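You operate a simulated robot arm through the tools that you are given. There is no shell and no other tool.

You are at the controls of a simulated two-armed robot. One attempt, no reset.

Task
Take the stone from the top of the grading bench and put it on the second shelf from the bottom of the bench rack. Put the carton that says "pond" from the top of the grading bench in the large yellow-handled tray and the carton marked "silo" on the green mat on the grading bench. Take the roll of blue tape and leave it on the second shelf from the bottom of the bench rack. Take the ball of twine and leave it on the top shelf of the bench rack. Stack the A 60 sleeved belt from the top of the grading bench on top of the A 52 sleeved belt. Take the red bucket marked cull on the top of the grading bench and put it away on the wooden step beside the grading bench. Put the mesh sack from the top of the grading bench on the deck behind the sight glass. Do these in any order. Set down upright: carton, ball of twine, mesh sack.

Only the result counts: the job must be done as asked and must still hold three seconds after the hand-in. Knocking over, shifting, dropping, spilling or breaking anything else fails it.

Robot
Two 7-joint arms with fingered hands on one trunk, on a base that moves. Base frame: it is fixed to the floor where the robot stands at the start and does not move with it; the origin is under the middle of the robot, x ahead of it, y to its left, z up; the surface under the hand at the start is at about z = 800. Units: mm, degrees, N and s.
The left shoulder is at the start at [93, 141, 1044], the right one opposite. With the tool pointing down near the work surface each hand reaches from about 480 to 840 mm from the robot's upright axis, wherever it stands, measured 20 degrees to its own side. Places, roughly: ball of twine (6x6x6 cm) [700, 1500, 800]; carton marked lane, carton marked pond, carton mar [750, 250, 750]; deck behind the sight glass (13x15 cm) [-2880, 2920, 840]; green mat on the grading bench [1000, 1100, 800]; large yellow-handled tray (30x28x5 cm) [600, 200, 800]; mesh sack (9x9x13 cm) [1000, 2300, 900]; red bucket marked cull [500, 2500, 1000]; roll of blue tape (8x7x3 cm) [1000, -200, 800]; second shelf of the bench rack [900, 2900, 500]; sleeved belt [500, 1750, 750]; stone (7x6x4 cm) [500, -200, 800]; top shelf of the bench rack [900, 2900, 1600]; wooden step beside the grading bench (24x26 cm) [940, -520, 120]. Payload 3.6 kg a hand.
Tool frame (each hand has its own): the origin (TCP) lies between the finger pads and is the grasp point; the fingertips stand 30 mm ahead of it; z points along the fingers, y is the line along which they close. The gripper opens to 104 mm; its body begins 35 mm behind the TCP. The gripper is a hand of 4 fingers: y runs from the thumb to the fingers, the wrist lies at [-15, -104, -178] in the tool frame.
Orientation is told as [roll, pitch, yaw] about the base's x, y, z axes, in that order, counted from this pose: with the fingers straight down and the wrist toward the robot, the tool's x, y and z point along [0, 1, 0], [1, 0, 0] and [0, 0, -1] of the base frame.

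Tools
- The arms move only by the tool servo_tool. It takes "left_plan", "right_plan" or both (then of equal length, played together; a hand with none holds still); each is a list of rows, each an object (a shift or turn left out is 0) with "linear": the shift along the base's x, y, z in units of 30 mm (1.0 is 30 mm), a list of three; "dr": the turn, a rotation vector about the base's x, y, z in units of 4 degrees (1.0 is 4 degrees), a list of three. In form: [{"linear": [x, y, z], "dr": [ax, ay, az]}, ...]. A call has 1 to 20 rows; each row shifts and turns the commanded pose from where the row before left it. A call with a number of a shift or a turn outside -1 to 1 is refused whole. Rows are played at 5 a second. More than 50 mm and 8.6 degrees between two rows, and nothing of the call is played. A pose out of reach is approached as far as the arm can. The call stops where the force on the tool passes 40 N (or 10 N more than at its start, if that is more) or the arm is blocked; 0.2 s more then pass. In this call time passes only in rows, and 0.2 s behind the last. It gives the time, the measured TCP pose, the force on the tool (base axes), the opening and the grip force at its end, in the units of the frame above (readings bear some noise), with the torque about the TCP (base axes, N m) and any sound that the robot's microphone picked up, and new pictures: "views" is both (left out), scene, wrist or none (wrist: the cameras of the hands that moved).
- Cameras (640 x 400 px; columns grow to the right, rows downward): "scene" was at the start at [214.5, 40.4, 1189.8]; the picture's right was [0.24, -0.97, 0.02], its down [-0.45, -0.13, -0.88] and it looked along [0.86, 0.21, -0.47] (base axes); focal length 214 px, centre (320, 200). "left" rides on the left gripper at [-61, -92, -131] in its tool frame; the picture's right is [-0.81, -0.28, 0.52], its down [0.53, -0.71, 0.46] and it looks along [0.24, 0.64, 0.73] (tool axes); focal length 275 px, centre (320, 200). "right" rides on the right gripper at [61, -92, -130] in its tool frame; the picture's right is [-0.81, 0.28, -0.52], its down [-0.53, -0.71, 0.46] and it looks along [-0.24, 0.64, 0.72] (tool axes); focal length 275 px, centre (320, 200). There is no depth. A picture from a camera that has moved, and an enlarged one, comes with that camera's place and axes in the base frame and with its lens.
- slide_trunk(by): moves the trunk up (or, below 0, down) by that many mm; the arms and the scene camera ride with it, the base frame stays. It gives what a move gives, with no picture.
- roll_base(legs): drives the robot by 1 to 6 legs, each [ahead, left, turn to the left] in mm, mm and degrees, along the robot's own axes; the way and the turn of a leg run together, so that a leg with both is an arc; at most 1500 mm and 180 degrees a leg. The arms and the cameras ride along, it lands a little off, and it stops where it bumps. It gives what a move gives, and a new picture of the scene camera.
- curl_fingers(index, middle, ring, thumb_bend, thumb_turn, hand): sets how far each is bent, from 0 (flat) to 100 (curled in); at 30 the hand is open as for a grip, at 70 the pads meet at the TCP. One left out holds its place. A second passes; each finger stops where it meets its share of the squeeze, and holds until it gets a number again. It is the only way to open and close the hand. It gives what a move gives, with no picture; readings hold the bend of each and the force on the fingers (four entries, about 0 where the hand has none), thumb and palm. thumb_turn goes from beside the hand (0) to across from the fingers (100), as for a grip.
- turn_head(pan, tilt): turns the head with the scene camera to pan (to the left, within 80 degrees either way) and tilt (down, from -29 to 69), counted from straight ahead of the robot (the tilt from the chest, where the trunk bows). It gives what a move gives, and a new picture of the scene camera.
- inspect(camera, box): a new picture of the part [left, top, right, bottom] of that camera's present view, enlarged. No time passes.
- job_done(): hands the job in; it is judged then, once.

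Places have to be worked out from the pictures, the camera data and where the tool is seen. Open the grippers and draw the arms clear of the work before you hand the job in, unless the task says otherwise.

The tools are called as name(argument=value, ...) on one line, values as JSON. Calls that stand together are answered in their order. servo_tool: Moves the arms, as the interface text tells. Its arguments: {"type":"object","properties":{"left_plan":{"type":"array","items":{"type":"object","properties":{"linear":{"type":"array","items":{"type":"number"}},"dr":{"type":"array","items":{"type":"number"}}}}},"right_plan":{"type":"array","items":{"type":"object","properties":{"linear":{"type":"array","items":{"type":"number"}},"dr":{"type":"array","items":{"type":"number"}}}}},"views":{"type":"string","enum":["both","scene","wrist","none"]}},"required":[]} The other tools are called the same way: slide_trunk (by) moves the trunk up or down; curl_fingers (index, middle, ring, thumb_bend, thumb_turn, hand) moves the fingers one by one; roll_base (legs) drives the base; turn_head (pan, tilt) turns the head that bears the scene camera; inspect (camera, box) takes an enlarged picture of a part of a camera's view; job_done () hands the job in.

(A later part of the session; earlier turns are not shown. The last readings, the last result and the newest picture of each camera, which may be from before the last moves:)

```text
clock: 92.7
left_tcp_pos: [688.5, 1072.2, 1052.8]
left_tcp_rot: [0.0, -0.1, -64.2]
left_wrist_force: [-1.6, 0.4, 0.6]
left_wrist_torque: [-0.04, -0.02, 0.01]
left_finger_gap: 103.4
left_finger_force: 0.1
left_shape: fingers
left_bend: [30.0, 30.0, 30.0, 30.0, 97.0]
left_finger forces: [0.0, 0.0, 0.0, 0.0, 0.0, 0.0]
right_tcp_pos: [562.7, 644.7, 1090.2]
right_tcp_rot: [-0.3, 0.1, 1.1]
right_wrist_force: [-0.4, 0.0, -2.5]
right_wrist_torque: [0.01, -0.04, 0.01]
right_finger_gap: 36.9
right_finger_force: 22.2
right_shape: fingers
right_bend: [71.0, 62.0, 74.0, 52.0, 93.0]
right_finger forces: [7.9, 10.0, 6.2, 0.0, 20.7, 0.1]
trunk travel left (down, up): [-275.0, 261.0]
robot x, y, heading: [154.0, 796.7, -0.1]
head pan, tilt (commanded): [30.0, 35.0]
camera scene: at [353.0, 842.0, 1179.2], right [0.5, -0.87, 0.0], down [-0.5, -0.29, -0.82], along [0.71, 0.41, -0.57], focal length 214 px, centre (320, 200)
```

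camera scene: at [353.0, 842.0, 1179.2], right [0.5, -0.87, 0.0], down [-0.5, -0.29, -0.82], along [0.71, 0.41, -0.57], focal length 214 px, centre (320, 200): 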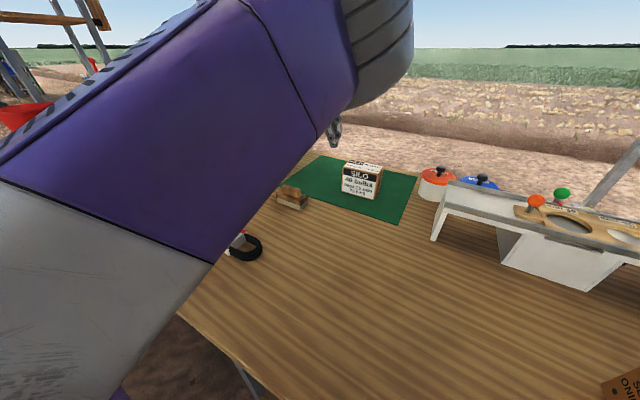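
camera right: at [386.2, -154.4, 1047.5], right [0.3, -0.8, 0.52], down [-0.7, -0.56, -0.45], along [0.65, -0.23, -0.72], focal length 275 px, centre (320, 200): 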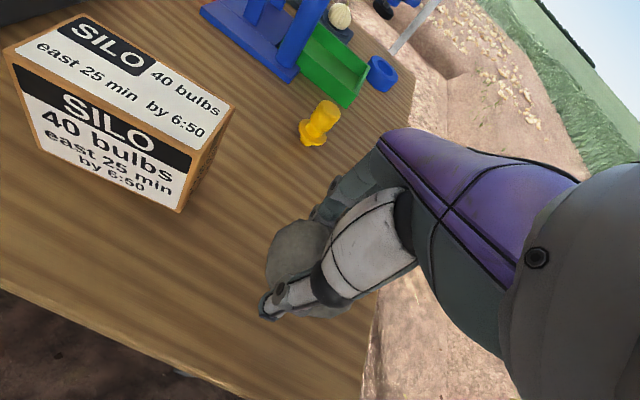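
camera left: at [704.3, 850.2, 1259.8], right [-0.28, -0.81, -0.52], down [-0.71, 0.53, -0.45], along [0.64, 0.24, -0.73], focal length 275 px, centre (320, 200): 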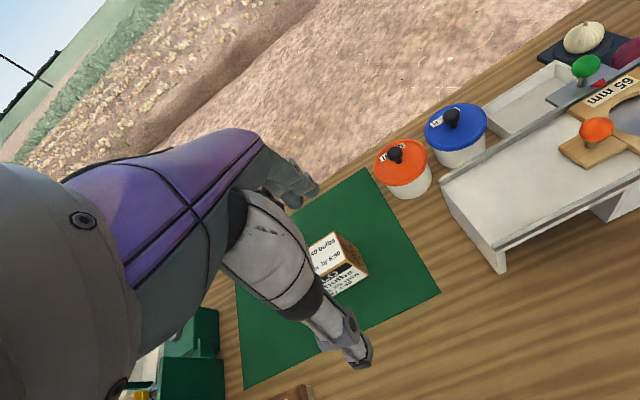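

Tracking well now. I keep retracting inward with the present yaw, then turn the yaw back.

servo_tool(left_plan=[{"linear": [-0.8, 0.2, 0]}, {"linear": [-0.8, 0.2, 0]}, {"linear": [-0.8, 0.2, 0.1]}, {"linear": [-0.8, 0.2, 0.2]}, {"linear": [-0.5, 0.2, 0.2]}], views="scene")

turn_head(pan=75, tilt=15)

```text
clock: 93.9
left_tcp_pos: [577.6, 1102.6, 1069.8]
left_tcp_rot: [0.0, 0.0, -64.1]
left_wrist_force: [-0.2, 0.1, 1.3]
left_wrist_torque: [-0.01, -0.02, -0.04]
left_finger_gap: 103.1
left_finger_force: 0.1
left_shape: fingers
left_bend: [30.0, 30.0, 30.0, 30.0, 97.0]
left_finger forces: [0.1, 0.0, 0.1, 0.0, 0.1, 0.0]
right_tcp_pos: [564.2, 644.2, 1091.3]
right_tcp_rot: [-0.5, 0.1, 1.1]
right_wrist_force: [-0.2, -1.1, -2.8]
right_wrist_torque: [-0.03, -0.07, 0.02]
right_finger_gap: 37.0
right_finger_force: 21.9
right_shape: fingers
right_bend: [71.0, 62.0, 74.0, 52.0, 93.0]
right_finger forces: [7.9, 10.0, 6.1, 0.0, 20.6, 0.1]
trunk travel left (down, up): [-275.0, 261.0]
robot x, y, heading: [154.2, 796.7, -0.3]
head pan, tilt (commanded): [30.0, 35.0]
camera scene: at [353.1, 842.0, 1179.2], right [0.5, -0.87, 0.0], down [-0.5, -0.29, -0.82], along [0.71, 0.41, -0.57], focal length 214 px, centre (320, 200)
```

scene: 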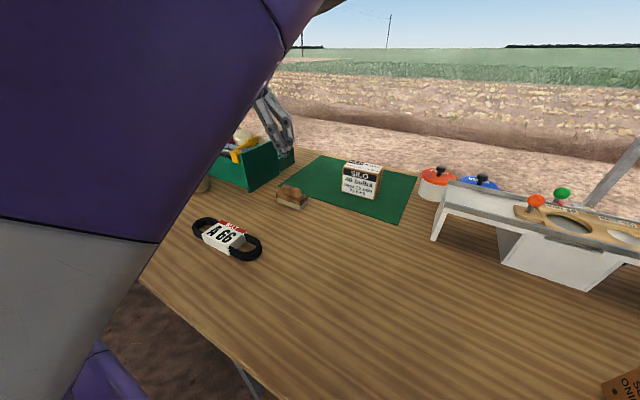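

```text
clock: 95.0
left_tcp_pos: [579.7, 1103.2, 1068.5]
left_tcp_rot: [0.0, 0.1, -64.1]
left_wrist_force: [0.0, 0.0, -0.5]
left_wrist_torque: [0.0, 0.02, 0.03]
left_finger_gap: 103.2
left_finger_force: 0.1
left_shape: fingers
left_bend: [30.0, 30.0, 30.0, 30.0, 97.0]
left_finger forces: [0.0, 0.1, 0.0, 0.0, 0.0, 0.0]
right_tcp_pos: [565.3, 644.0, 1089.3]
right_tcp_rot: [-0.3, 0.2, 1.1]
right_wrist_force: [0.0, -0.5, -2.9]
right_wrist_torque: [0.0, -0.03, 0.01]
right_finger_gap: 37.1
right_finger_force: 22.4
right_shape: fingers
right_bend: [71.0, 62.0, 74.0, 52.0, 93.0]
right_finger forces: [7.9, 9.9, 6.0, 0.0, 20.5, 0.0]
trunk travel left (down, up): [-275.0, 261.0]
robot x, y, heading: [154.4, 798.9, -0.1]
head pan, tilt (commanded): [75.0, 15.0]
camera scene: at [301.5, 888.2, 1211.1], right [0.96, -0.26, 0.0], down [-0.07, -0.25, -0.97], along [0.25, 0.93, -0.26], focal length 214 px, centre (320, 200)
```

scene: 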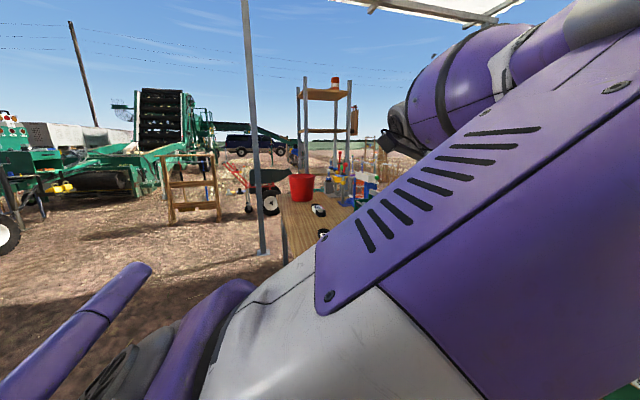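

Elbow is now high; the arm tracks fine. I yaw the hand back toward 0 here, close to the body, and see how the elbow settles.

servo_tool(left_plan=[{"linear": [0, 0, 0], "dr": [0, 0, 1]}, {"linear": [0, 0, 0], "dr": [0, 0, 1]}, {"linear": [0, 0, 0], "dr": [0, 0, 1]}, {"linear": [0, 0, 0], "dr": [0, 0, 1]}, {"linear": [0, 0, 0], "dr": [0, 0, 1]}, {"linear": [0, 0, 0], "dr": [0, 0, 1]}, {"linear": [0, 0, 0], "dr": [0, 0, 1]}, {"linear": [0, 0, 0], "dr": [0, 0, 1]}], views="scene")

```text
clock: 96.8
left_tcp_pos: [572.6, 1110.2, 1069.8]
left_tcp_rot: [0.0, 0.0, -32.1]
left_wrist_force: [1.1, -0.4, -0.1]
left_wrist_torque: [-0.03, -0.01, 0.0]
left_finger_gap: 103.3
left_finger_force: 0.0
left_shape: fingers
left_bend: [30.0, 30.0, 30.0, 30.0, 97.0]
left_finger forces: [0.0, 0.0, 0.1, 0.0, 0.0, 0.0]
left hand out of reach, approached as far as the arm can: row 7, 8
right_tcp_pos: [564.8, 644.4, 1090.4]
right_tcp_rot: [-0.5, 0.2, 1.1]
right_wrist_force: [-0.3, 0.5, -3.1]
right_wrist_torque: [0.0, -0.01, -0.01]
right_finger_gap: 36.9
right_finger_force: 22.4
right_shape: fingers
right_bend: [71.0, 62.0, 74.0, 52.0, 93.0]
right_finger forces: [7.9, 10.0, 6.1, 0.0, 20.7, 0.0]
trunk travel left (down, up): [-275.0, 261.0]
robot x, y, heading: [154.1, 800.5, -0.1]
head pan, tilt (commanded): [75.0, 15.0]
camera scene: at [301.5, 888.2, 1211.1], right [0.97, -0.26, 0.0], down [-0.07, -0.25, -0.97], along [0.25, 0.93, -0.26], focal length 214 px, centre (320, 200)
```

scene: 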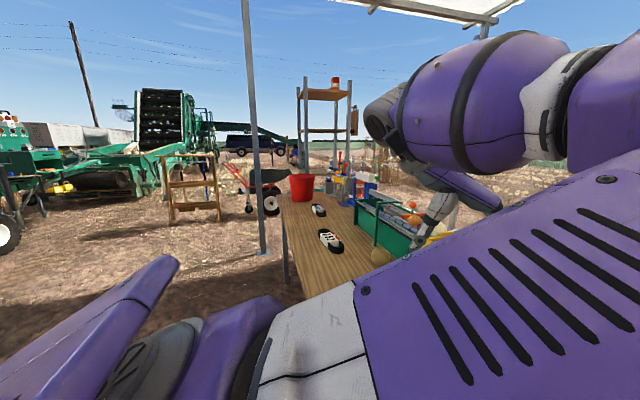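

Yawing back hits a limit with the elbow inboard. Better: bring the hand across the body with yaw -64°, where an outboard elbow is natural. I first move the right hand (stone) out of the way and yaw the left back.

servo_tool(left_plan=[{"linear": [0, 0, 0], "dr": [0, 0, -1]}, {"linear": [0, 0, 0], "dr": [0, 0, -1]}, {"linear": [0, 0, 0], "dr": [0, 0, -1]}, {"linear": [0, 0, 0], "dr": [0, 0, -1]}, {"linear": [0, 0, 0], "dr": [0, 0, -1]}, {"linear": [0, 0, 0], "dr": [0, 0, -1]}, {"linear": [0, 0, 0], "dr": [0, 0, -1]}, {"linear": [0, 0, 0], "dr": [0, 0, -1]}], right_plan=[{"linear": [0, -0.7, 0]}, {"linear": [0, -0.7, 0]}, {"linear": [0, -0.7, 0]}, {"linear": [0, -0.7, 0]}, {"linear": [0, -0.7, 0]}, {"linear": [0, -0.7, 0]}, {"linear": [0, -0.7, 0]}, {"linear": [0, -0.7, 0]}], views="none")

servo_tool(left_plan=[{"linear": [0, -0.9, 0.1]}, {"linear": [0, -0.9, 0.1]}, {"linear": [0, -0.9, 0.1]}, {"linear": [0, -0.9, 0]}, {"linear": [0, -0.9, 0]}, {"linear": [0, -0.9, 0]}, {"linear": [0, -0.9, 0]}, {"linear": [0, -0.9, 0]}, {"linear": [0, -0.9, 0]}], views="scene")

```text
clock: 98.6
left_tcp_pos: [571.9, 1111.2, 1069.9]
left_tcp_rot: [0.0, 0.1, -64.2]
left_wrist_force: [0.9, 1.0, -0.2]
left_wrist_torque: [0.02, -0.02, 0.0]
left_finger_gap: 103.3
left_finger_force: 0.2
left_shape: fingers
left_bend: [30.0, 30.0, 30.0, 30.0, 97.0]
left_finger forces: [0.0, 0.0, 0.0, 0.0, 0.0, 0.1]
right_tcp_pos: [563.4, 475.4, 1088.6]
right_tcp_rot: [-0.4, 0.2, 1.2]
right_wrist_force: [-0.7, -0.1, -3.9]
right_wrist_torque: [0.01, -0.06, 0.0]
right_finger_gap: 36.8
right_finger_force: 22.8
right_shape: fingers
right_bend: [71.0, 62.0, 74.0, 52.0, 93.0]
right_finger forces: [8.0, 9.9, 6.3, 0.0, 20.6, 0.0]
trunk travel left (down, up): [-275.0, 261.0]
robot x, y, heading: [155.4, 799.7, -0.3]
head pan, tilt (commanded): [75.0, 15.0]
```

```text
clock: 100.6
left_tcp_pos: [634.0, 1046.3, 1073.7]
left_tcp_rot: [-0.1, 0.0, -64.2]
left_wrist_force: [0.3, -0.3, 0.5]
left_wrist_torque: [0.01, -0.03, -0.02]
left_finger_gap: 103.2
left_finger_force: 0.1
left_shape: fingers
left_bend: [30.0, 30.0, 30.0, 30.0, 97.0]
left_finger forces: [0.0, 0.1, 0.0, 0.0, 0.0, 0.0]
left hand out of reach, approached as far as the arm can: row 2, 3, 4, 5, 6, 7, 8, 9
right_tcp_pos: [563.8, 476.6, 1089.4]
right_tcp_rot: [-0.4, 0.2, 1.1]
right_wrist_force: [-0.1, 0.4, -2.7]
right_wrist_torque: [0.0, -0.01, 0.0]
right_finger_gap: 36.9
right_finger_force: 22.2
right_shape: fingers
right_bend: [71.0, 62.0, 74.0, 52.0, 93.0]
right_finger forces: [8.0, 10.0, 6.4, 0.0, 20.6, 0.0]
trunk travel left (down, up): [-275.0, 261.0]
robot x, y, heading: [154.0, 796.8, -0.4]
head pan, tilt (commanded): [75.0, 15.0]
camera scene: at [301.4, 888.2, 1211.1], right [0.97, -0.26, 0.0], down [-0.07, -0.25, -0.97], along [0.25, 0.93, -0.26], focal length 214 px, centre (320, 200)
```

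scene: 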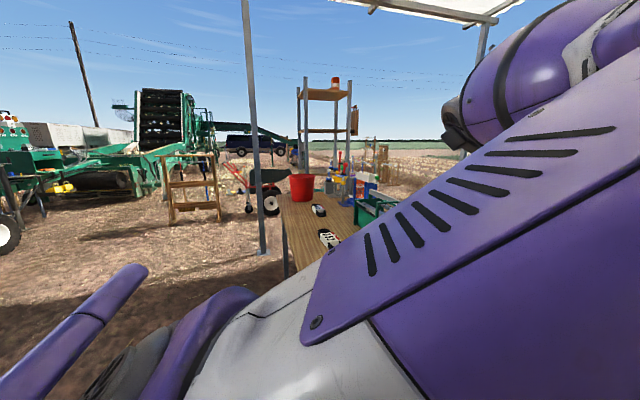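

Moving right is limited too. I try another way: pitch the hand so the fingers point forward-right, where a left/back elbow is the natural one.

servo_tool(left_plan=[{"linear": [-0.1, -0.16, 0.27], "dr": [-0.9, -0.44, 0]}, {"linear": [-0.1, -0.16, 0.27], "dr": [-0.9, -0.44, 0]}, {"linear": [-0.1, -0.16, 0.27], "dr": [-0.9, -0.44, 0]}, {"linear": [-0.1, -0.16, 0.27], "dr": [-0.9, -0.44, 0]}, {"linear": [-0.1, -0.16, 0.27], "dr": [-0.9, -0.44, 0]}, {"linear": [-0.1, -0.16, 0.27], "dr": [-0.9, -0.44, 0]}, {"linear": [-0.1, -0.16, 0.27], "dr": [-0.9, -0.44, 0]}, {"linear": [-0.1, -0.16, 0.27], "dr": [-0.9, -0.44, 0]}], views="scene")

```text
clock: 102.4
left_tcp_pos: [677.9, 1011.5, 1067.6]
left_tcp_rot: [0.1, -32.0, -64.1]
left_wrist_force: [0.7, 0.2, 0.0]
left_wrist_torque: [0.01, 0.0, -0.01]
left_finger_gap: 103.2
left_finger_force: 0.0
left_shape: fingers
left_bend: [30.0, 30.0, 30.0, 30.0, 97.0]
left_finger forces: [0.1, 0.0, 0.0, 0.1, 0.1, 0.1]
left hand out of reach, approached as far as the arm can: row 2, 3, 4, 5, 6, 7, 8
right_tcp_pos: [563.2, 475.8, 1088.6]
right_tcp_rot: [-0.5, 0.2, 1.1]
right_wrist_force: [0.3, 0.0, -2.7]
right_wrist_torque: [-0.03, -0.04, 0.02]
right_finger_gap: 37.2
right_finger_force: 23.0
right_shape: fingers
right_bend: [71.0, 62.0, 74.0, 52.0, 93.0]
right_finger forces: [8.1, 10.0, 6.3, 0.1, 20.7, 0.1]
trunk travel left (down, up): [-275.0, 261.0]
robot x, y, heading: [154.6, 800.2, -0.0]
head pan, tilt (commanded): [75.0, 15.0]
camera scene: at [301.5, 888.3, 1211.1], right [0.97, -0.26, 0.0], down [-0.07, -0.25, -0.97], along [0.25, 0.93, -0.26], focal length 214 px, centre (320, 200)
```

scene: 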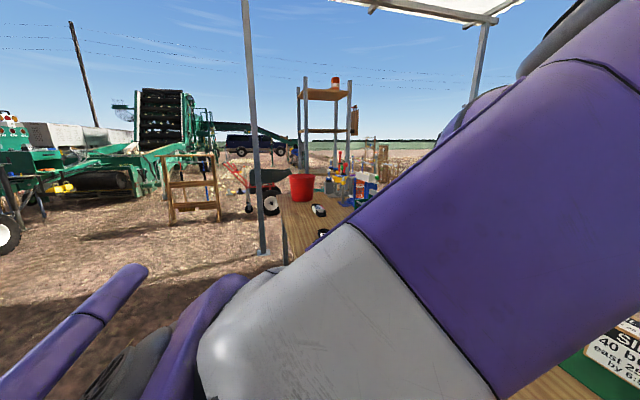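

Orientation follows but the position slips forward a little. I continue the pitch with no shift and watch which rows are limited.

servo_tool(left_plan=[{"linear": [0, 0, 0.1], "dr": [-0.9, -0.44, 0]}, {"linear": [0, 0, 0.1], "dr": [-0.9, -0.44, 0]}, {"linear": [0, 0, 0.1], "dr": [-0.9, -0.44, 0]}, {"linear": [0, 0, 0.1], "dr": [-0.9, -0.44, 0]}, {"linear": [0, 0, 0.1], "dr": [-0.9, -0.44, 0]}, {"linear": [0, 0, 0.1], "dr": [-0.9, -0.44, 0]}, {"linear": [0, 0, 0.1], "dr": [-0.9, -0.44, 0]}, {"linear": [0, 0, 0.1], "dr": [-0.9, -0.44, 0]}], views="scene")

```text
clock: 104.2
left_tcp_pos: [709.5, 1012.9, 1071.5]
left_tcp_rot: [0.3, -64.2, -64.2]
left_wrist_force: [0.1, 0.1, -0.4]
left_wrist_torque: [-0.02, 0.01, -0.02]
left_finger_gap: 103.5
left_finger_force: 0.1
left_shape: fingers
left_bend: [30.0, 30.0, 30.0, 30.0, 97.0]
left_finger forces: [0.0, 0.1, 0.1, 0.0, 0.0, 0.1]
left hand out of reach, approached as far as the arm can: row 1, 2, 3, 4, 5, 6, 7
right_tcp_pos: [563.4, 476.3, 1088.4]
right_tcp_rot: [-0.4, 0.2, 1.0]
right_wrist_force: [0.7, 0.4, -3.0]
right_wrist_torque: [0.0, -0.01, 0.03]
right_finger_gap: 36.8
right_finger_force: 22.4
right_shape: fingers
right_bend: [71.0, 62.0, 74.0, 52.0, 93.0]
right_finger forces: [8.1, 10.0, 6.4, 0.1, 20.6, 0.1]
trunk travel left (down, up): [-275.0, 261.0]
robot x, y, heading: [155.0, 803.7, -0.3]
head pan, tilt (commanded): [75.0, 15.0]
camera scene: at [301.4, 888.4, 1211.1], right [0.97, -0.26, 0.0], down [-0.07, -0.25, -0.97], along [0.25, 0.93, -0.26], focal length 214 px, centre (320, 200)
```

scene: 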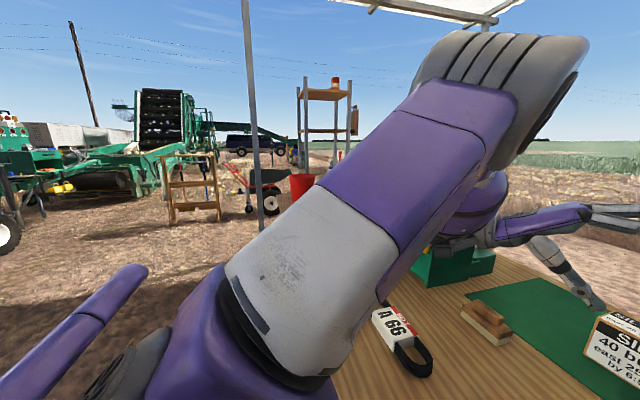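

The elbow has now come over to up/left. I continue by moving the hand right and inward in this orientation, so the elbow drops to the left.

servo_tool(left_plan=[{"linear": [-0.2, -0.6, 0]}, {"linear": [-0.2, -0.6, 0]}, {"linear": [-0.3, -0.6, 0]}, {"linear": [-0.3, -0.6, 0]}, {"linear": [-0.4, -0.6, 0]}, {"linear": [-0.4, -0.6, 0]}, {"linear": [-0.5, -0.5, 0]}, {"linear": [-0.5, -0.5, 0]}], views="scene")

```text
clock: 106.0
left_tcp_pos: [722.8, 896.7, 1079.1]
left_tcp_rot: [0.2, -63.7, -64.0]
left_wrist_force: [0.3, 1.3, 0.5]
left_wrist_torque: [0.0, 0.01, -0.01]
left_finger_gap: 103.1
left_finger_force: 0.0
left_shape: fingers
left_bend: [30.0, 30.0, 30.0, 30.0, 97.0]
left_finger forces: [0.0, 0.0, 0.1, 0.0, 0.0, 0.0]
left hand out of reach, approached as far as the arm can: row 1, 2, 3, 4, 5, 6, 7, 8
right_tcp_pos: [563.1, 475.5, 1088.6]
right_tcp_rot: [-0.3, 0.1, 1.1]
right_wrist_force: [0.0, -0.4, -2.3]
right_wrist_torque: [-0.01, -0.04, 0.0]
right_finger_gap: 37.2
right_finger_force: 22.4
right_shape: fingers
right_bend: [71.0, 62.0, 74.0, 52.0, 93.0]
right_finger forces: [8.0, 9.9, 6.5, 0.1, 20.6, 0.0]
trunk travel left (down, up): [-275.0, 261.0]
robot x, y, heading: [151.5, 801.0, -0.5]
head pan, tilt (commanded): [75.0, 15.0]
camera scene: at [301.4, 887.8, 1211.2], right [0.97, -0.26, 0.0], down [-0.07, -0.25, -0.97], along [0.25, 0.93, -0.26], focal length 214 px, centre (320, 200)
```

scene: 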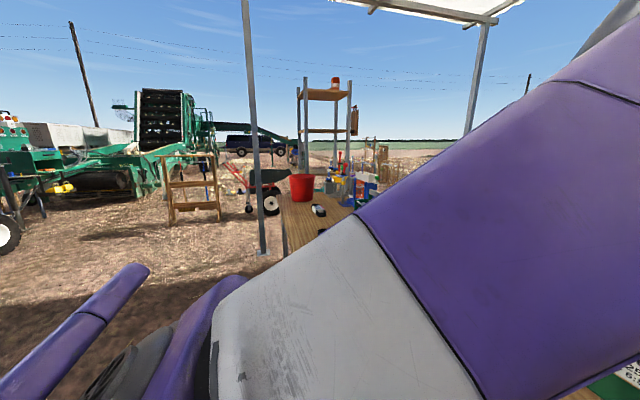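

That pulled the elbow back inboard, so I reverse: back left and then inward/left with this orientation.

servo_tool(left_plan=[{"linear": [0, 0.8, 0]}, {"linear": [0, 0.8, 0]}, {"linear": [0, 0.8, 0]}, {"linear": [0, 0.8, 0]}, {"linear": [0, 0.8, 0], "dr": [-0.9, -0.44, 0]}, {"linear": [-0.2, 0.8, 0], "dr": [-0.9, -0.44, 0]}, {"linear": [-0.4, 0.8, 0], "dr": [-0.9, -0.44, 0]}, {"linear": [-0.6, 0.8, 0], "dr": [-0.9, -0.44, 0]}], views="scene")

```text
clock: 107.8
left_tcp_pos: [731.2, 1107.7, 1134.9]
left_tcp_rot: [-6.6, -75.6, -54.0]
left_wrist_force: [0.2, -0.3, -0.3]
left_wrist_torque: [0.01, 0.01, 0.04]
left_finger_gap: 103.1
left_finger_force: 0.1
left_shape: fingers
left_bend: [30.0, 30.0, 30.0, 30.0, 97.0]
left_finger forces: [0.1, 0.1, 0.1, 0.0, 0.0, 0.0]
left hand out of reach, approached as far as the arm can: row 5, 6, 7, 8
right_tcp_pos: [563.0, 475.6, 1090.3]
right_tcp_rot: [-0.4, 0.1, 1.0]
right_wrist_force: [-0.7, 0.0, -2.8]
right_wrist_torque: [0.02, -0.04, -0.03]
right_finger_gap: 37.1
right_finger_force: 21.9
right_shape: fingers
right_bend: [71.0, 62.0, 74.0, 52.0, 93.0]
right_finger forces: [8.0, 10.0, 6.5, 0.1, 20.7, 0.0]
trunk travel left (down, up): [-275.0, 261.0]
robot x, y, heading: [153.5, 801.8, -0.3]
head pan, tilt (commanded): [75.0, 15.0]
camera scene: at [301.3, 888.4, 1211.1], right [0.97, -0.26, 0.0], down [-0.07, -0.25, -0.97], along [0.25, 0.93, -0.26], focal length 214 px, centre (320, 200)
```

scene: 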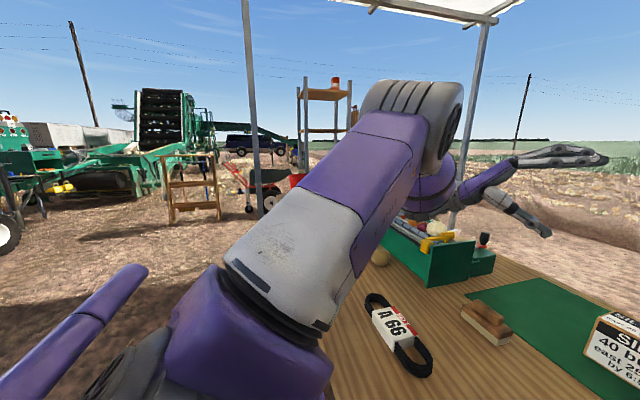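

The elbow is now up and to the left. I pitch the hand back toward fingers-down while drawing it inward.

servo_tool(left_plan=[{"linear": [-0.25, -0.1, -0.1], "dr": [0.8, 0.58, 0]}, {"linear": [-0.25, -0.1, -0.1], "dr": [0.8, 0.58, 0]}, {"linear": [-0.25, -0.1, -0.1], "dr": [0.8, 0.58, 0]}, {"linear": [-0.25, -0.1, -0.1], "dr": [0.8, 0.58, 0]}, {"linear": [-0.25, -0.1, -0.1], "dr": [0.8, 0.58, 0]}, {"linear": [-0.25, -0.1, -0.1], "dr": [0.8, 0.58, 0]}, {"linear": [-0.25, -0.1, -0.1], "dr": [0.8, 0.58, 0]}, {"linear": [-0.25, -0.1, -0.1], "dr": [0.8, 0.58, 0]}, {"linear": [-0.25, -0.1, -0.1], "dr": [0.8, 0.58, 0]}, {"linear": [-0.25, -0.1, -0.1], "dr": [0.8, 0.58, 0]}], views="scene")

```text
clock: 110.0
left_tcp_pos: [690.2, 1083.4, 1088.0]
left_tcp_rot: [-7.1, -37.2, -54.7]
left_wrist_force: [0.1, 1.0, 0.1]
left_wrist_torque: [0.02, 0.0, -0.01]
left_finger_gap: 103.2
left_finger_force: 0.1
left_shape: fingers
left_bend: [30.0, 30.0, 30.0, 30.0, 97.0]
left_finger forces: [0.0, 0.0, 0.0, 0.1, 0.0, 0.1]
left hand out of reach, approached as far as the arm can: row 1, 2, 3, 4, 5, 6, 8
right_tcp_pos: [563.8, 476.0, 1089.8]
right_tcp_rot: [-0.4, 0.2, 1.1]
right_wrist_force: [0.0, 0.1, -3.9]
right_wrist_torque: [0.0, -0.03, 0.01]
right_finger_gap: 36.9
right_finger_force: 22.6
right_shape: fingers
right_bend: [71.0, 62.0, 74.0, 52.0, 93.0]
right_finger forces: [8.0, 10.1, 6.5, 0.0, 20.6, 0.0]
trunk travel left (down, up): [-275.0, 261.0]
robot x, y, heading: [154.6, 799.0, -0.1]
head pan, tilt (commanded): [75.0, 15.0]
camera scene: at [301.3, 887.9, 1211.2], right [0.97, -0.26, 0.0], down [-0.07, -0.25, -0.97], along [0.25, 0.93, -0.26], focal length 214 px, centre (320, 200)
```

scene: 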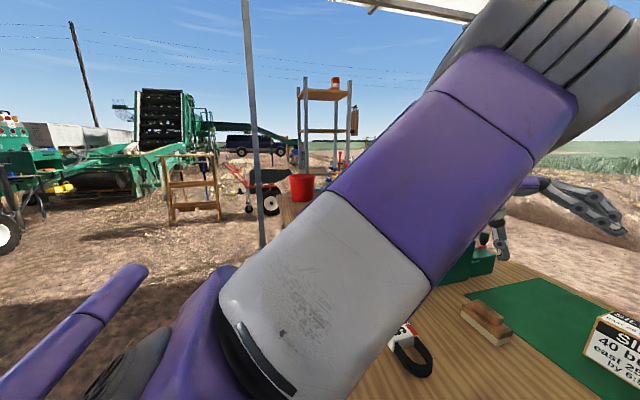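

The left elbow keeps flipping inboard. I'll back the robot off the bench to get free space and swing the left arm out and down to its side, to restore its natural posture there.

roll_base(legs=[[-600, 0, 0]])

turn_head(pan=45, tilt=30)

```text
clock: 113.4
left_tcp_pos: [84.3, 1083.1, 1087.7]
left_tcp_rot: [-7.1, -37.3, -55.1]
left_wrist_force: [0.1, -0.3, 0.2]
left_wrist_torque: [0.02, -0.02, 0.0]
left_finger_gap: 103.4
left_finger_force: 0.1
left_shape: fingers
left_bend: [30.0, 30.0, 30.0, 30.0, 97.0]
left_finger forces: [0.0, 0.0, 0.0, 0.0, 0.0, 0.0]
right_tcp_pos: [-46.5, 475.5, 1088.2]
right_tcp_rot: [-0.5, 0.3, 0.6]
right_wrist_force: [0.0, 0.0, -3.3]
right_wrist_torque: [0.03, -0.05, 0.01]
right_finger_gap: 36.6
right_finger_force: 22.7
right_shape: fingers
right_bend: [71.0, 62.0, 74.0, 52.0, 93.0]
right_finger forces: [8.0, 9.9, 6.4, 0.1, 20.5, 0.0]
trunk travel left (down, up): [-275.0, 261.0]
robot x, y, heading: [-451.2, 804.8, -0.9]
head pan, tilt (commanded): [75.0, 15.0]
camera scene: at [-305.3, 891.3, 1211.2], right [0.96, -0.27, 0.0], down [-0.07, -0.25, -0.97], along [0.26, 0.93, -0.26], focal length 214 px, centre (320, 200)
```

scene: 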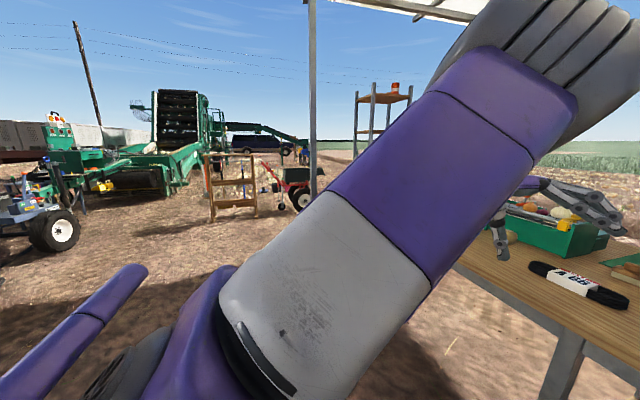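

```text
clock: 114.4
left_tcp_pos: [85.4, 1083.1, 1086.4]
left_tcp_rot: [-7.1, -37.3, -55.2]
left_wrist_force: [1.3, -0.2, -0.1]
left_wrist_torque: [0.0, 0.01, -0.02]
left_finger_gap: 103.1
left_finger_force: 0.0
left_shape: fingers
left_bend: [30.0, 30.0, 30.0, 30.0, 97.0]
left_finger forces: [0.0, 0.1, 0.1, 0.0, 0.1, 0.1]
right_tcp_pos: [-47.1, 477.3, 1088.9]
right_tcp_rot: [-0.5, 0.2, 0.6]
right_wrist_force: [0.3, -0.5, -4.0]
right_wrist_torque: [0.03, -0.04, 0.01]
right_finger_gap: 36.7
right_finger_force: 22.2
right_shape: fingers
right_bend: [71.0, 62.0, 74.0, 52.0, 93.0]
right_finger forces: [8.0, 10.0, 6.5, 0.0, 20.6, 0.0]
trunk travel left (down, up): [-275.0, 261.0]
robot x, y, heading: [-454.1, 807.2, -0.8]
head pan, tilt (commanded): [45.0, 30.0]
camera scene: at [-265.6, 864.7, 1187.0], right [0.7, -0.71, 0.0], down [-0.36, -0.35, -0.87], along [0.62, 0.61, -0.5], focal length 214 px, centre (320, 200)
```

scene: 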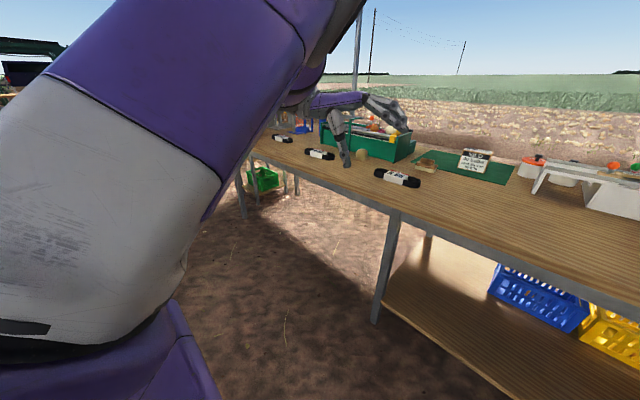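

Free space now. I sweep the left arm rigidly about its shoulder to the left (about 60°), hand turning along.

servo_tool(left_plan=[{"linear": [-0.27, 0.96, 0], "dr": [0, 0, 0.94]}, {"linear": [-0.33, 0.94, 0], "dr": [0, 0, 0.94]}, {"linear": [-0.39, 0.92, 0], "dr": [0, 0, 0.94]}, {"linear": [-0.45, 0.89, 0], "dr": [0, 0, 0.94]}, {"linear": [-0.5, 0.86, 0], "dr": [0, 0, 0.94]}, {"linear": [-0.56, 0.82, 0], "dr": [0, 0, 0.94]}, {"linear": [-0.61, 0.79, 0], "dr": [0, 0, 0.94]}, {"linear": [-0.66, 0.75, 0], "dr": [0, 0, 0.94]}, {"linear": [-0.71, 0.7, 0], "dr": [0, 0, 0.94]}, {"linear": [-0.75, 0.65, 0], "dr": [0, 0, 0.94]}, {"linear": [-0.79, 0.6, 0], "dr": [0, 0, 0.94]}, {"linear": [-0.83, 0.55, 0], "dr": [0, 0, 0.94]}, {"linear": [-0.87, 0.49, 0], "dr": [0, 0, 0.94]}, {"linear": [-0.9, 0.44, 0], "dr": [0, 0, 0.94]}, {"linear": [-0.92, 0.38, 0], "dr": [0, 0, 0.94]}, {"linear": [-0.95, 0.31, 0], "dr": [0, 0, 0.94]}], views="scene")

turn_head(pan=78, tilt=20)

```text
clock: 117.8
left_tcp_pos: [-147.2, 1434.4, 1039.2]
left_tcp_rot: [-7.1, -37.2, 5.1]
left_wrist_force: [0.2, -0.4, 0.6]
left_wrist_torque: [-0.03, -0.01, -0.01]
left_finger_gap: 103.1
left_finger_force: 0.1
left_shape: fingers
left_bend: [30.0, 30.0, 30.0, 30.0, 97.0]
left_finger forces: [0.0, 0.0, 0.1, 0.0, 0.0, 0.0]
left hand out of reach, approached as far as the arm can: row 2, 3, 4, 5, 6, 7, 8, 9, 10, 11, 12, 13, 14, 15, 16
right_tcp_pos: [-46.9, 476.9, 1089.0]
right_tcp_rot: [-0.4, 0.3, 0.6]
right_wrist_force: [-0.1, -0.4, -2.8]
right_wrist_torque: [-0.01, -0.03, 0.0]
right_finger_gap: 36.7
right_finger_force: 22.7
right_shape: fingers
right_bend: [71.0, 62.0, 74.0, 52.0, 93.0]
right_finger forces: [7.9, 9.9, 6.6, 0.0, 20.6, 0.0]
trunk travel left (down, up): [-275.0, 261.0]
robot x, y, heading: [-457.0, 803.5, -0.6]
head pan, tilt (commanded): [45.0, 30.0]
camera scene: at [-265.8, 864.8, 1187.0], right [0.7, -0.72, 0.0], down [-0.36, -0.35, -0.87], along [0.62, 0.61, -0.5], focal length 214 px, centre (320, 200)
```

scene: 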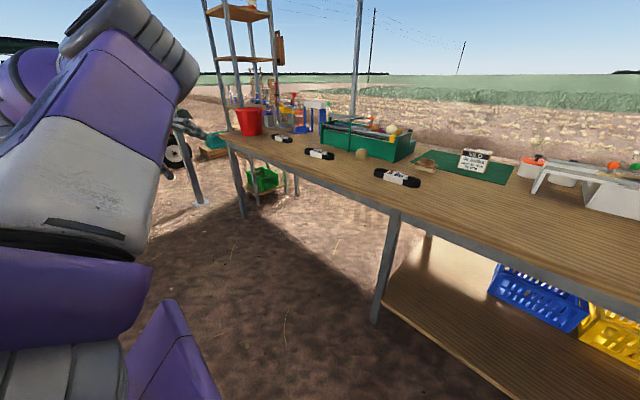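

```text
clock: 118.7
left_tcp_pos: [-145.9, 1434.9, 1039.5]
left_tcp_rot: [-7.1, -37.2, 5.0]
left_wrist_force: [0.4, 0.7, 1.5]
left_wrist_torque: [0.02, 0.02, 0.02]
left_finger_gap: 103.1
left_finger_force: 0.1
left_shape: fingers
left_bend: [30.0, 30.0, 30.0, 30.0, 97.0]
left_finger forces: [0.0, 0.0, 0.0, 0.1, 0.0, 0.1]
right_tcp_pos: [-45.5, 476.9, 1089.0]
right_tcp_rot: [-0.3, 0.2, 0.6]
right_wrist_force: [0.2, -0.1, -2.6]
right_wrist_torque: [0.02, -0.06, 0.0]
right_finger_gap: 36.9
right_finger_force: 22.7
right_shape: fingers
right_bend: [71.0, 62.0, 74.0, 52.0, 93.0]
right_finger forces: [7.9, 10.1, 6.6, 0.1, 20.7, 0.0]
trunk travel left (down, up): [-275.0, 261.0]
robot x, y, heading: [-450.2, 800.0, -0.6]
head pan, tilt (commanded): [78.0, 20.0]
camera scene: at [-309.7, 892.2, 1203.0], right [0.98, -0.22, 0.0], down [-0.08, -0.33, -0.94], along [0.21, 0.92, -0.34], focal length 214 px, centre (320, 200)
```

scene: 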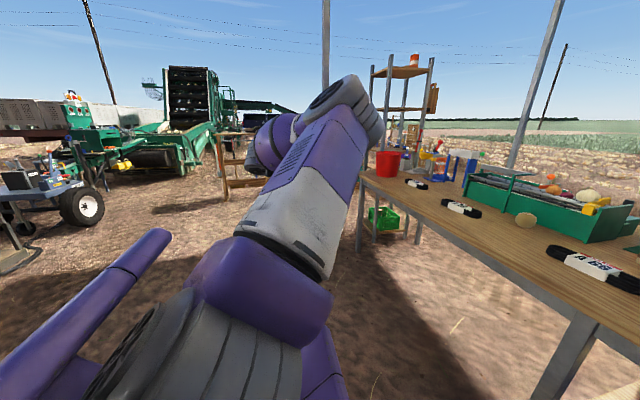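

As intended the arm points left with the elbow up/forward. Now I sweep it down about the shoulder; the elbow should swing outward.

servo_tool(left_plan=[{"linear": [0, -0.03, -0.96], "dr": [-0.9, 0, 0]}, {"linear": [0, -0.09, -0.95], "dr": [-0.9, 0, 0]}, {"linear": [0, -0.15, -0.95], "dr": [-0.9, 0, 0]}, {"linear": [0, -0.21, -0.94], "dr": [-0.9, 0, 0]}, {"linear": [0, -0.27, -0.92], "dr": [-0.9, 0, 0]}, {"linear": [0, -0.33, -0.9], "dr": [-0.9, 0, 0]}, {"linear": [0, -0.38, -0.88], "dr": [-0.9, 0, 0]}, {"linear": [0, -0.43, -0.85], "dr": [-0.9, 0, 0]}, {"linear": [0, -0.49, -0.83], "dr": [-0.9, 0, 0]}, {"linear": [0, -0.54, -0.79], "dr": [-0.9, 0, 0]}, {"linear": [0, -0.59, -0.76], "dr": [-0.9, 0, 0]}, {"linear": [0, -0.63, -0.72], "dr": [-0.9, 0, 0]}, {"linear": [0, -0.68, -0.68], "dr": [-0.9, 0, 0]}, {"linear": [0, -0.72, -0.63], "dr": [-0.9, 0, 0]}], views="scene")

```text
clock: 121.7
left_tcp_pos: [-144.5, 1266.2, 686.4]
left_tcp_rot: [-61.6, -19.5, 32.8]
left_wrist_force: [0.0, 0.3, -0.2]
left_wrist_torque: [-0.02, 0.01, -0.02]
left_finger_gap: 103.2
left_finger_force: 0.0
left_shape: fingers
left_bend: [30.0, 30.0, 30.0, 30.0, 97.0]
left_finger forces: [0.1, 0.1, 0.1, 0.0, 0.0, 0.0]
left hand out of reach, approached as far as the arm can: row 12
right_tcp_pos: [-46.1, 477.4, 1089.9]
right_tcp_rot: [-0.4, 0.0, 0.6]
right_wrist_force: [-1.0, -0.9, -2.7]
right_wrist_torque: [-0.02, -0.04, 0.0]
right_finger_gap: 37.0
right_finger_force: 22.0
right_shape: fingers
right_bend: [71.0, 62.0, 74.0, 52.0, 93.0]
right_finger forces: [8.1, 10.0, 6.7, 0.0, 20.7, 0.0]
trunk travel left (down, up): [-275.0, 261.0]
robot x, y, heading: [-456.9, 803.1, -0.6]
head pan, tilt (commanded): [78.0, 20.0]
camera scene: at [-310.4, 892.3, 1203.1], right [0.98, -0.22, 0.0], down [-0.07, -0.33, -0.94], along [0.21, 0.92, -0.34], focal length 214 px, centre (320, 200)
```

scene: 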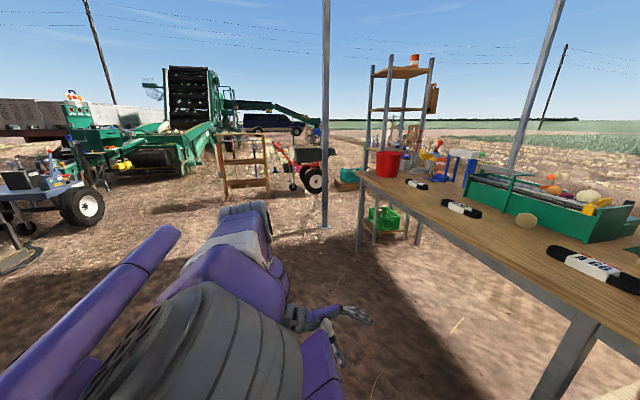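

The elbow is now out to the left, natural again. I bring the hand up and forward while turning the fingers down (rotation ≈66° in all).

servo_tool(left_plan=[{"linear": [0.3, -0.3, 0.8], "dr": [0.79, 0.503, -0.278]}, {"linear": [0.3, -0.3, 0.8], "dr": [0.79, 0.503, -0.278]}, {"linear": [0.3, -0.3, 0.8], "dr": [0.79, 0.503, -0.278]}, {"linear": [0.3, -0.3, 0.8], "dr": [0.79, 0.503, -0.278]}, {"linear": [0.3, -0.3, 0.8], "dr": [0.79, 0.503, -0.278]}, {"linear": [0.3, -0.3, 0.8], "dr": [0.79, 0.503, -0.278]}, {"linear": [0.3, -0.3, 0.8], "dr": [0.79, 0.503, -0.278]}, {"linear": [0.3, -0.3, 0.8], "dr": [0.79, 0.503, -0.278]}, {"linear": [0.3, -0.3, 0.8], "dr": [0.79, 0.503, -0.278]}], views="scene")

```text
clock: 123.7
left_tcp_pos: [-65.6, 1185.4, 904.2]
left_tcp_rot: [-27.0, -13.5, 12.4]
left_wrist_force: [0.7, -0.3, -0.2]
left_wrist_torque: [-0.01, 0.05, 0.01]
left_finger_gap: 103.4
left_finger_force: 0.2
left_shape: fingers
left_bend: [30.0, 30.0, 30.0, 30.0, 97.0]
left_finger forces: [0.0, 0.0, 0.0, 0.1, 0.0, 0.0]
right_tcp_pos: [-45.3, 474.8, 1088.6]
right_tcp_rot: [-0.3, 0.2, 0.6]
right_wrist_force: [-0.7, -0.4, -4.3]
right_wrist_torque: [-0.02, -0.03, 0.02]
right_finger_gap: 37.0
right_finger_force: 22.7
right_shape: fingers
right_bend: [71.0, 62.0, 74.0, 52.0, 93.0]
right_finger forces: [8.1, 10.0, 6.9, 0.1, 20.7, 0.0]
trunk travel left (down, up): [-275.0, 261.0]
robot x, y, heading: [-454.0, 805.9, -0.8]
head pan, tilt (commanded): [78.0, 20.0]
camera scene: at [-309.6, 891.4, 1203.0], right [0.98, -0.22, 0.0], down [-0.08, -0.33, -0.94], along [0.21, 0.92, -0.34], focal length 214 px, centre (320, 200)
```

scene: 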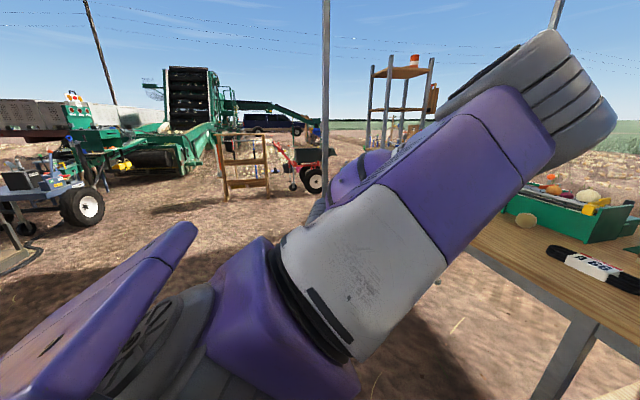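

The elbow drifted forward/up during that mixed move. I reverse those rows, and then will rotate the arm forward rigidly about the shoulder's lateral axis instead.

servo_tool(left_plan=[{"linear": [-0.3, 0.3, -0.8], "dr": [-0.79, -0.503, 0.278]}, {"linear": [-0.3, 0.3, -0.8], "dr": [-0.79, -0.503, 0.278]}, {"linear": [-0.3, 0.3, -0.8], "dr": [-0.79, -0.503, 0.278]}, {"linear": [-0.3, 0.3, -0.8], "dr": [-0.79, -0.503, 0.278]}, {"linear": [-0.3, 0.3, -0.8], "dr": [-0.79, -0.503, 0.278]}, {"linear": [-0.3, 0.3, -0.8], "dr": [-0.79, -0.503, 0.278]}, {"linear": [-0.3, 0.3, -0.8], "dr": [-0.79, -0.503, 0.278]}, {"linear": [-0.3, 0.3, -0.8], "dr": [-0.79, -0.503, 0.278]}, {"linear": [-0.3, 0.3, -0.8], "dr": [-0.79, -0.503, 0.278]}], views="scene")

```text
clock: 125.7
left_tcp_pos: [-148.1, 1268.1, 684.9]
left_tcp_rot: [-61.4, -19.6, 32.6]
left_wrist_force: [2.1, -0.2, 0.5]
left_wrist_torque: [-0.02, 0.02, -0.02]
left_finger_gap: 103.0
left_finger_force: 0.1
left_shape: fingers
left_bend: [30.0, 30.0, 30.0, 30.0, 98.0]
left_finger forces: [0.0, 0.0, 0.1, 0.0, 0.1, 0.1]
left hand out of reach, approached as far as the arm can: row 8
right_tcp_pos: [-46.8, 478.2, 1089.0]
right_tcp_rot: [-0.4, 0.2, 0.8]
right_wrist_force: [-1.4, -0.4, -2.9]
right_wrist_torque: [-0.04, -0.09, -0.01]
right_finger_gap: 36.5
right_finger_force: 22.7
right_shape: fingers
right_bend: [71.0, 62.0, 74.0, 52.0, 92.0]
right_finger forces: [8.0, 10.0, 7.0, 0.1, 20.7, 0.0]
trunk travel left (down, up): [-275.0, 261.0]
robot x, y, heading: [-450.4, 805.6, -0.8]
head pan, tilt (commanded): [78.0, 20.0]
camera scene: at [-311.4, 893.2, 1203.0], right [0.98, -0.22, 0.0], down [-0.07, -0.33, -0.94], along [0.21, 0.92, -0.34], focal length 214 px, centre (320, 200)
```

scene: 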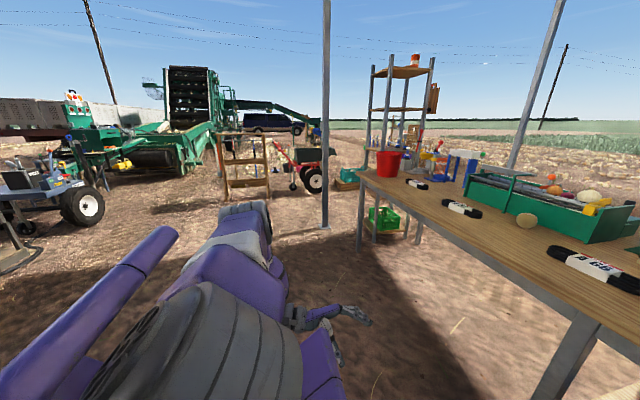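

Back to the elbow-left posture. Now the rigid forward rotation about the shoulder's lateral axis (-60°).

servo_tool(left_plan=[{"linear": [0.71, 0, 0.46], "dr": [0, -0.875, 0]}, {"linear": [0.68, 0, 0.5], "dr": [0, -0.875, 0]}, {"linear": [0.65, 0, 0.54], "dr": [0, -0.875, 0]}, {"linear": [0.62, 0, 0.58], "dr": [0, -0.875, 0]}, {"linear": [0.58, 0, 0.62], "dr": [0, -0.875, 0]}, {"linear": [0.54, 0, 0.65], "dr": [0, -0.875, 0]}, {"linear": [0.5, 0, 0.68], "dr": [0, -0.875, 0]}, {"linear": [0.46, 0, 0.71], "dr": [0, -0.875, 0]}, {"linear": [0.42, 0, 0.74], "dr": [0, -0.875, 0]}, {"linear": [0.37, 0, 0.76], "dr": [0, -0.875, 0]}, {"linear": [0.32, 0, 0.79], "dr": [0, -0.875, 0]}, {"linear": [0.27, 0, 0.8], "dr": [0, -0.875, 0]}, {"linear": [0.22, 0, 0.82], "dr": [0, -0.875, 0]}, {"linear": [0.17, 0, 0.83], "dr": [0, -0.875, 0]}, {"linear": [0.12, 0, 0.84], "dr": [0, -0.875, 0]}, {"linear": [0.07, 0, 0.85], "dr": [0, -0.875, 0]}, {"linear": [0.02, 0, 0.85], "dr": [0, -0.875, 0]}], views="scene")

```text
clock: 129.3
left_tcp_pos: [-84.8, 1262.4, 899.9]
left_tcp_rot: [-100.9, -52.9, 57.7]
left_wrist_force: [0.0, 0.4, -0.3]
left_wrist_torque: [0.01, 0.0, 0.01]
left_finger_gap: 103.3
left_finger_force: 0.0
left_shape: fingers
left_bend: [30.0, 30.0, 30.0, 30.0, 98.0]
left_finger forces: [0.0, 0.0, 0.0, 0.0, 0.0, 0.0]
left hand out of reach, approached as far as the arm can: row 2, 3, 4, 5, 6, 7, 8, 9, 11, 13, 14, 15, 16, 17
right_tcp_pos: [-45.9, 476.7, 1088.9]
right_tcp_rot: [-0.4, 0.2, 0.6]
right_wrist_force: [-0.1, 0.7, -3.2]
right_wrist_torque: [-0.02, -0.04, -0.01]
right_finger_gap: 36.9
right_finger_force: 22.4
right_shape: fingers
right_bend: [71.0, 62.0, 74.0, 52.0, 93.0]
right_finger forces: [8.1, 10.1, 6.9, 0.1, 20.7, 0.0]
trunk travel left (down, up): [-275.0, 261.0]
robot x, y, heading: [-455.8, 800.5, -0.9]
head pan, tilt (commanded): [78.0, 20.0]
camera scene: at [-309.8, 892.2, 1203.0], right [0.98, -0.22, 0.0], down [-0.08, -0.33, -0.94], along [0.21, 0.92, -0.34], focal length 214 px, centre (320, 200)
```

scene: 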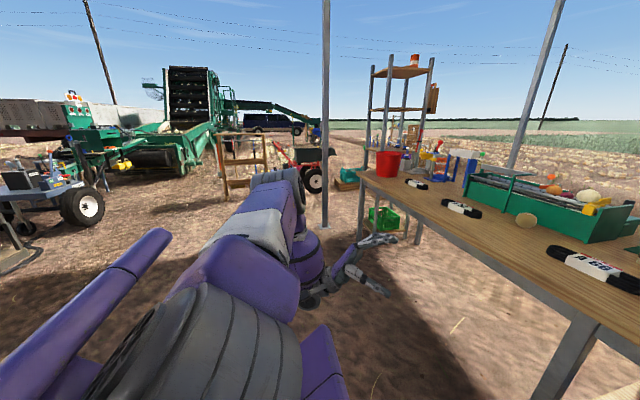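

The elbow stays left; a shoulder limit stops more forward rotation. I now swing the arm rigidly about the vertical shoulder axis by -40° to bring the hand in front.

servo_tool(left_plan=[{"linear": [0.59, -0.6, 0], "dr": [0, 0, -0.91]}, {"linear": [0.55, -0.63, 0], "dr": [0, 0, -0.91]}, {"linear": [0.51, -0.67, 0], "dr": [0, 0, -0.91]}, {"linear": [0.46, -0.7, 0], "dr": [0, 0, -0.91]}, {"linear": [0.42, -0.73, 0], "dr": [0, 0, -0.91]}, {"linear": [0.37, -0.75, 0], "dr": [0, 0, -0.91]}, {"linear": [0.32, -0.77, 0], "dr": [0, 0, -0.91]}, {"linear": [0.27, -0.79, 0], "dr": [0, 0, -0.91]}, {"linear": [0.22, -0.81, 0], "dr": [0, 0, -0.91]}, {"linear": [0.17, -0.82, 0], "dr": [0, 0, -0.91]}, {"linear": [0.12, -0.83, 0], "dr": [0, 0, -0.91]}], views="scene")

```text
clock: 131.7
left_tcp_pos: [-184.1, 1042.2, 934.8]
left_tcp_rot: [-100.8, -53.0, 17.6]
left_wrist_force: [-0.7, 0.1, -0.3]
left_wrist_torque: [0.0, 0.0, -0.03]
left_finger_gap: 103.1
left_finger_force: 0.1
left_shape: fingers
left_bend: [30.0, 30.0, 30.0, 30.0, 98.0]
left_finger forces: [0.0, 0.0, 0.1, 0.1, 0.0, 0.1]
left hand out of reach, approached as far as the arm can: row 1, 2, 3, 4, 5, 6, 7, 8, 9, 10, 11
right_tcp_pos: [-45.8, 475.1, 1088.8]
right_tcp_rot: [-0.4, 0.2, 0.5]
right_wrist_force: [-0.2, -0.7, -3.0]
right_wrist_torque: [0.0, -0.07, -0.01]
right_finger_gap: 36.7
right_finger_force: 23.0
right_shape: fingers
right_bend: [71.0, 62.0, 74.0, 52.0, 93.0]
right_finger forces: [8.1, 10.1, 6.9, 0.0, 20.7, 0.1]
trunk travel left (down, up): [-275.0, 261.0]
robot x, y, heading: [-451.3, 805.1, -0.7]
head pan, tilt (commanded): [78.0, 20.0]
camera scene: at [-309.8, 892.1, 1203.0], right [0.98, -0.22, 0.0], down [-0.08, -0.33, -0.94], along [0.21, 0.92, -0.34], focal length 214 px, centre (320, 200)
```

scene: 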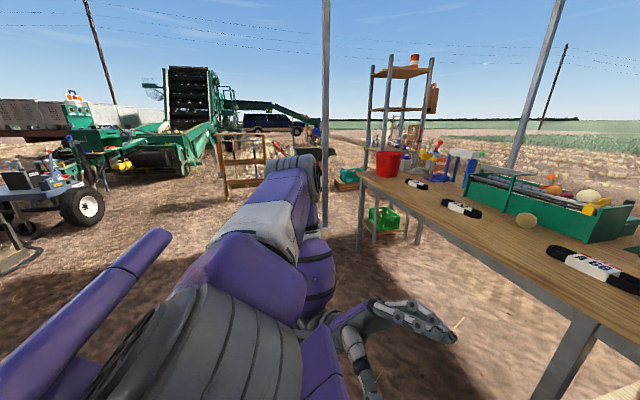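

Orientation is being met at the cost of position, so the wrist is near a limit. I now turn the fingers down while moving the hand forward.

servo_tool(left_plan=[{"linear": [0.32, -0.05, -0.1], "dr": [0.96, 0.58, 0.38]}, {"linear": [0.32, -0.05, -0.1], "dr": [0.96, 0.58, 0.38]}, {"linear": [0.32, -0.05, -0.1], "dr": [0.96, 0.58, 0.38]}, {"linear": [0.32, -0.05, -0.1], "dr": [0.96, 0.58, 0.38]}, {"linear": [0.32, -0.05, -0.1], "dr": [0.96, 0.58, 0.38]}, {"linear": [0.32, -0.05, -0.1], "dr": [0.96, 0.58, 0.38]}, {"linear": [0.32, -0.05, -0.1], "dr": [0.96, 0.58, 0.38]}, {"linear": [0.32, -0.05, -0.1], "dr": [0.96, 0.58, 0.38]}, {"linear": [0.32, -0.05, -0.1], "dr": [0.96, 0.58, 0.38]}, {"linear": [0.32, -0.05, -0.1], "dr": [0.96, 0.58, 0.38]}, {"linear": [0.32, -0.05, -0.1], "dr": [0.96, 0.58, 0.38]}], views="scene")

```text
clock: 134.1
left_tcp_pos: [-76.7, 1025.3, 902.3]
left_tcp_rot: [-41.2, -28.9, -6.6]
left_wrist_force: [-0.2, 0.3, -0.6]
left_wrist_torque: [0.0, -0.03, 0.01]
left_finger_gap: 103.2
left_finger_force: 0.0
left_shape: fingers
left_bend: [30.0, 30.0, 30.0, 30.0, 98.0]
left_finger forces: [0.0, 0.1, 0.1, 0.0, 0.0, 0.0]
right_tcp_pos: [-44.6, 475.8, 1089.4]
right_tcp_rot: [-0.3, 0.3, 0.6]
right_wrist_force: [-1.0, -1.1, -1.6]
right_wrist_torque: [0.01, -0.06, 0.02]
right_finger_gap: 36.7
right_finger_force: 22.7
right_shape: fingers
right_bend: [71.0, 62.0, 74.0, 52.0, 93.0]
right_finger forces: [8.1, 10.1, 7.1, 0.1, 20.6, 0.1]
trunk travel left (down, up): [-275.0, 261.0]
robot x, y, heading: [-455.6, 801.6, -0.7]
head pan, tilt (commanded): [78.0, 20.0]
camera scene: at [-309.6, 891.8, 1203.0], right [0.98, -0.22, 0.0], down [-0.08, -0.33, -0.94], along [0.21, 0.92, -0.34], focal length 214 px, centre (320, 200)
```

scene: 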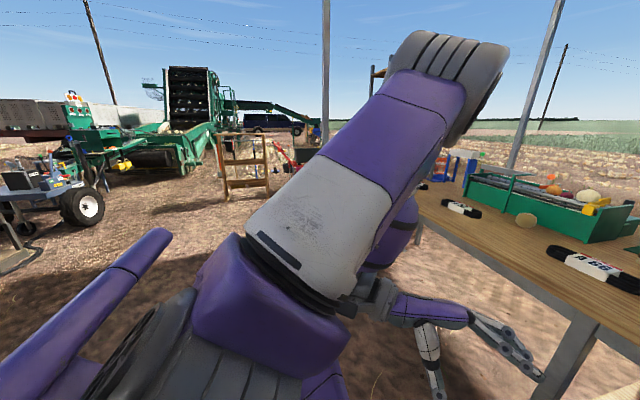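

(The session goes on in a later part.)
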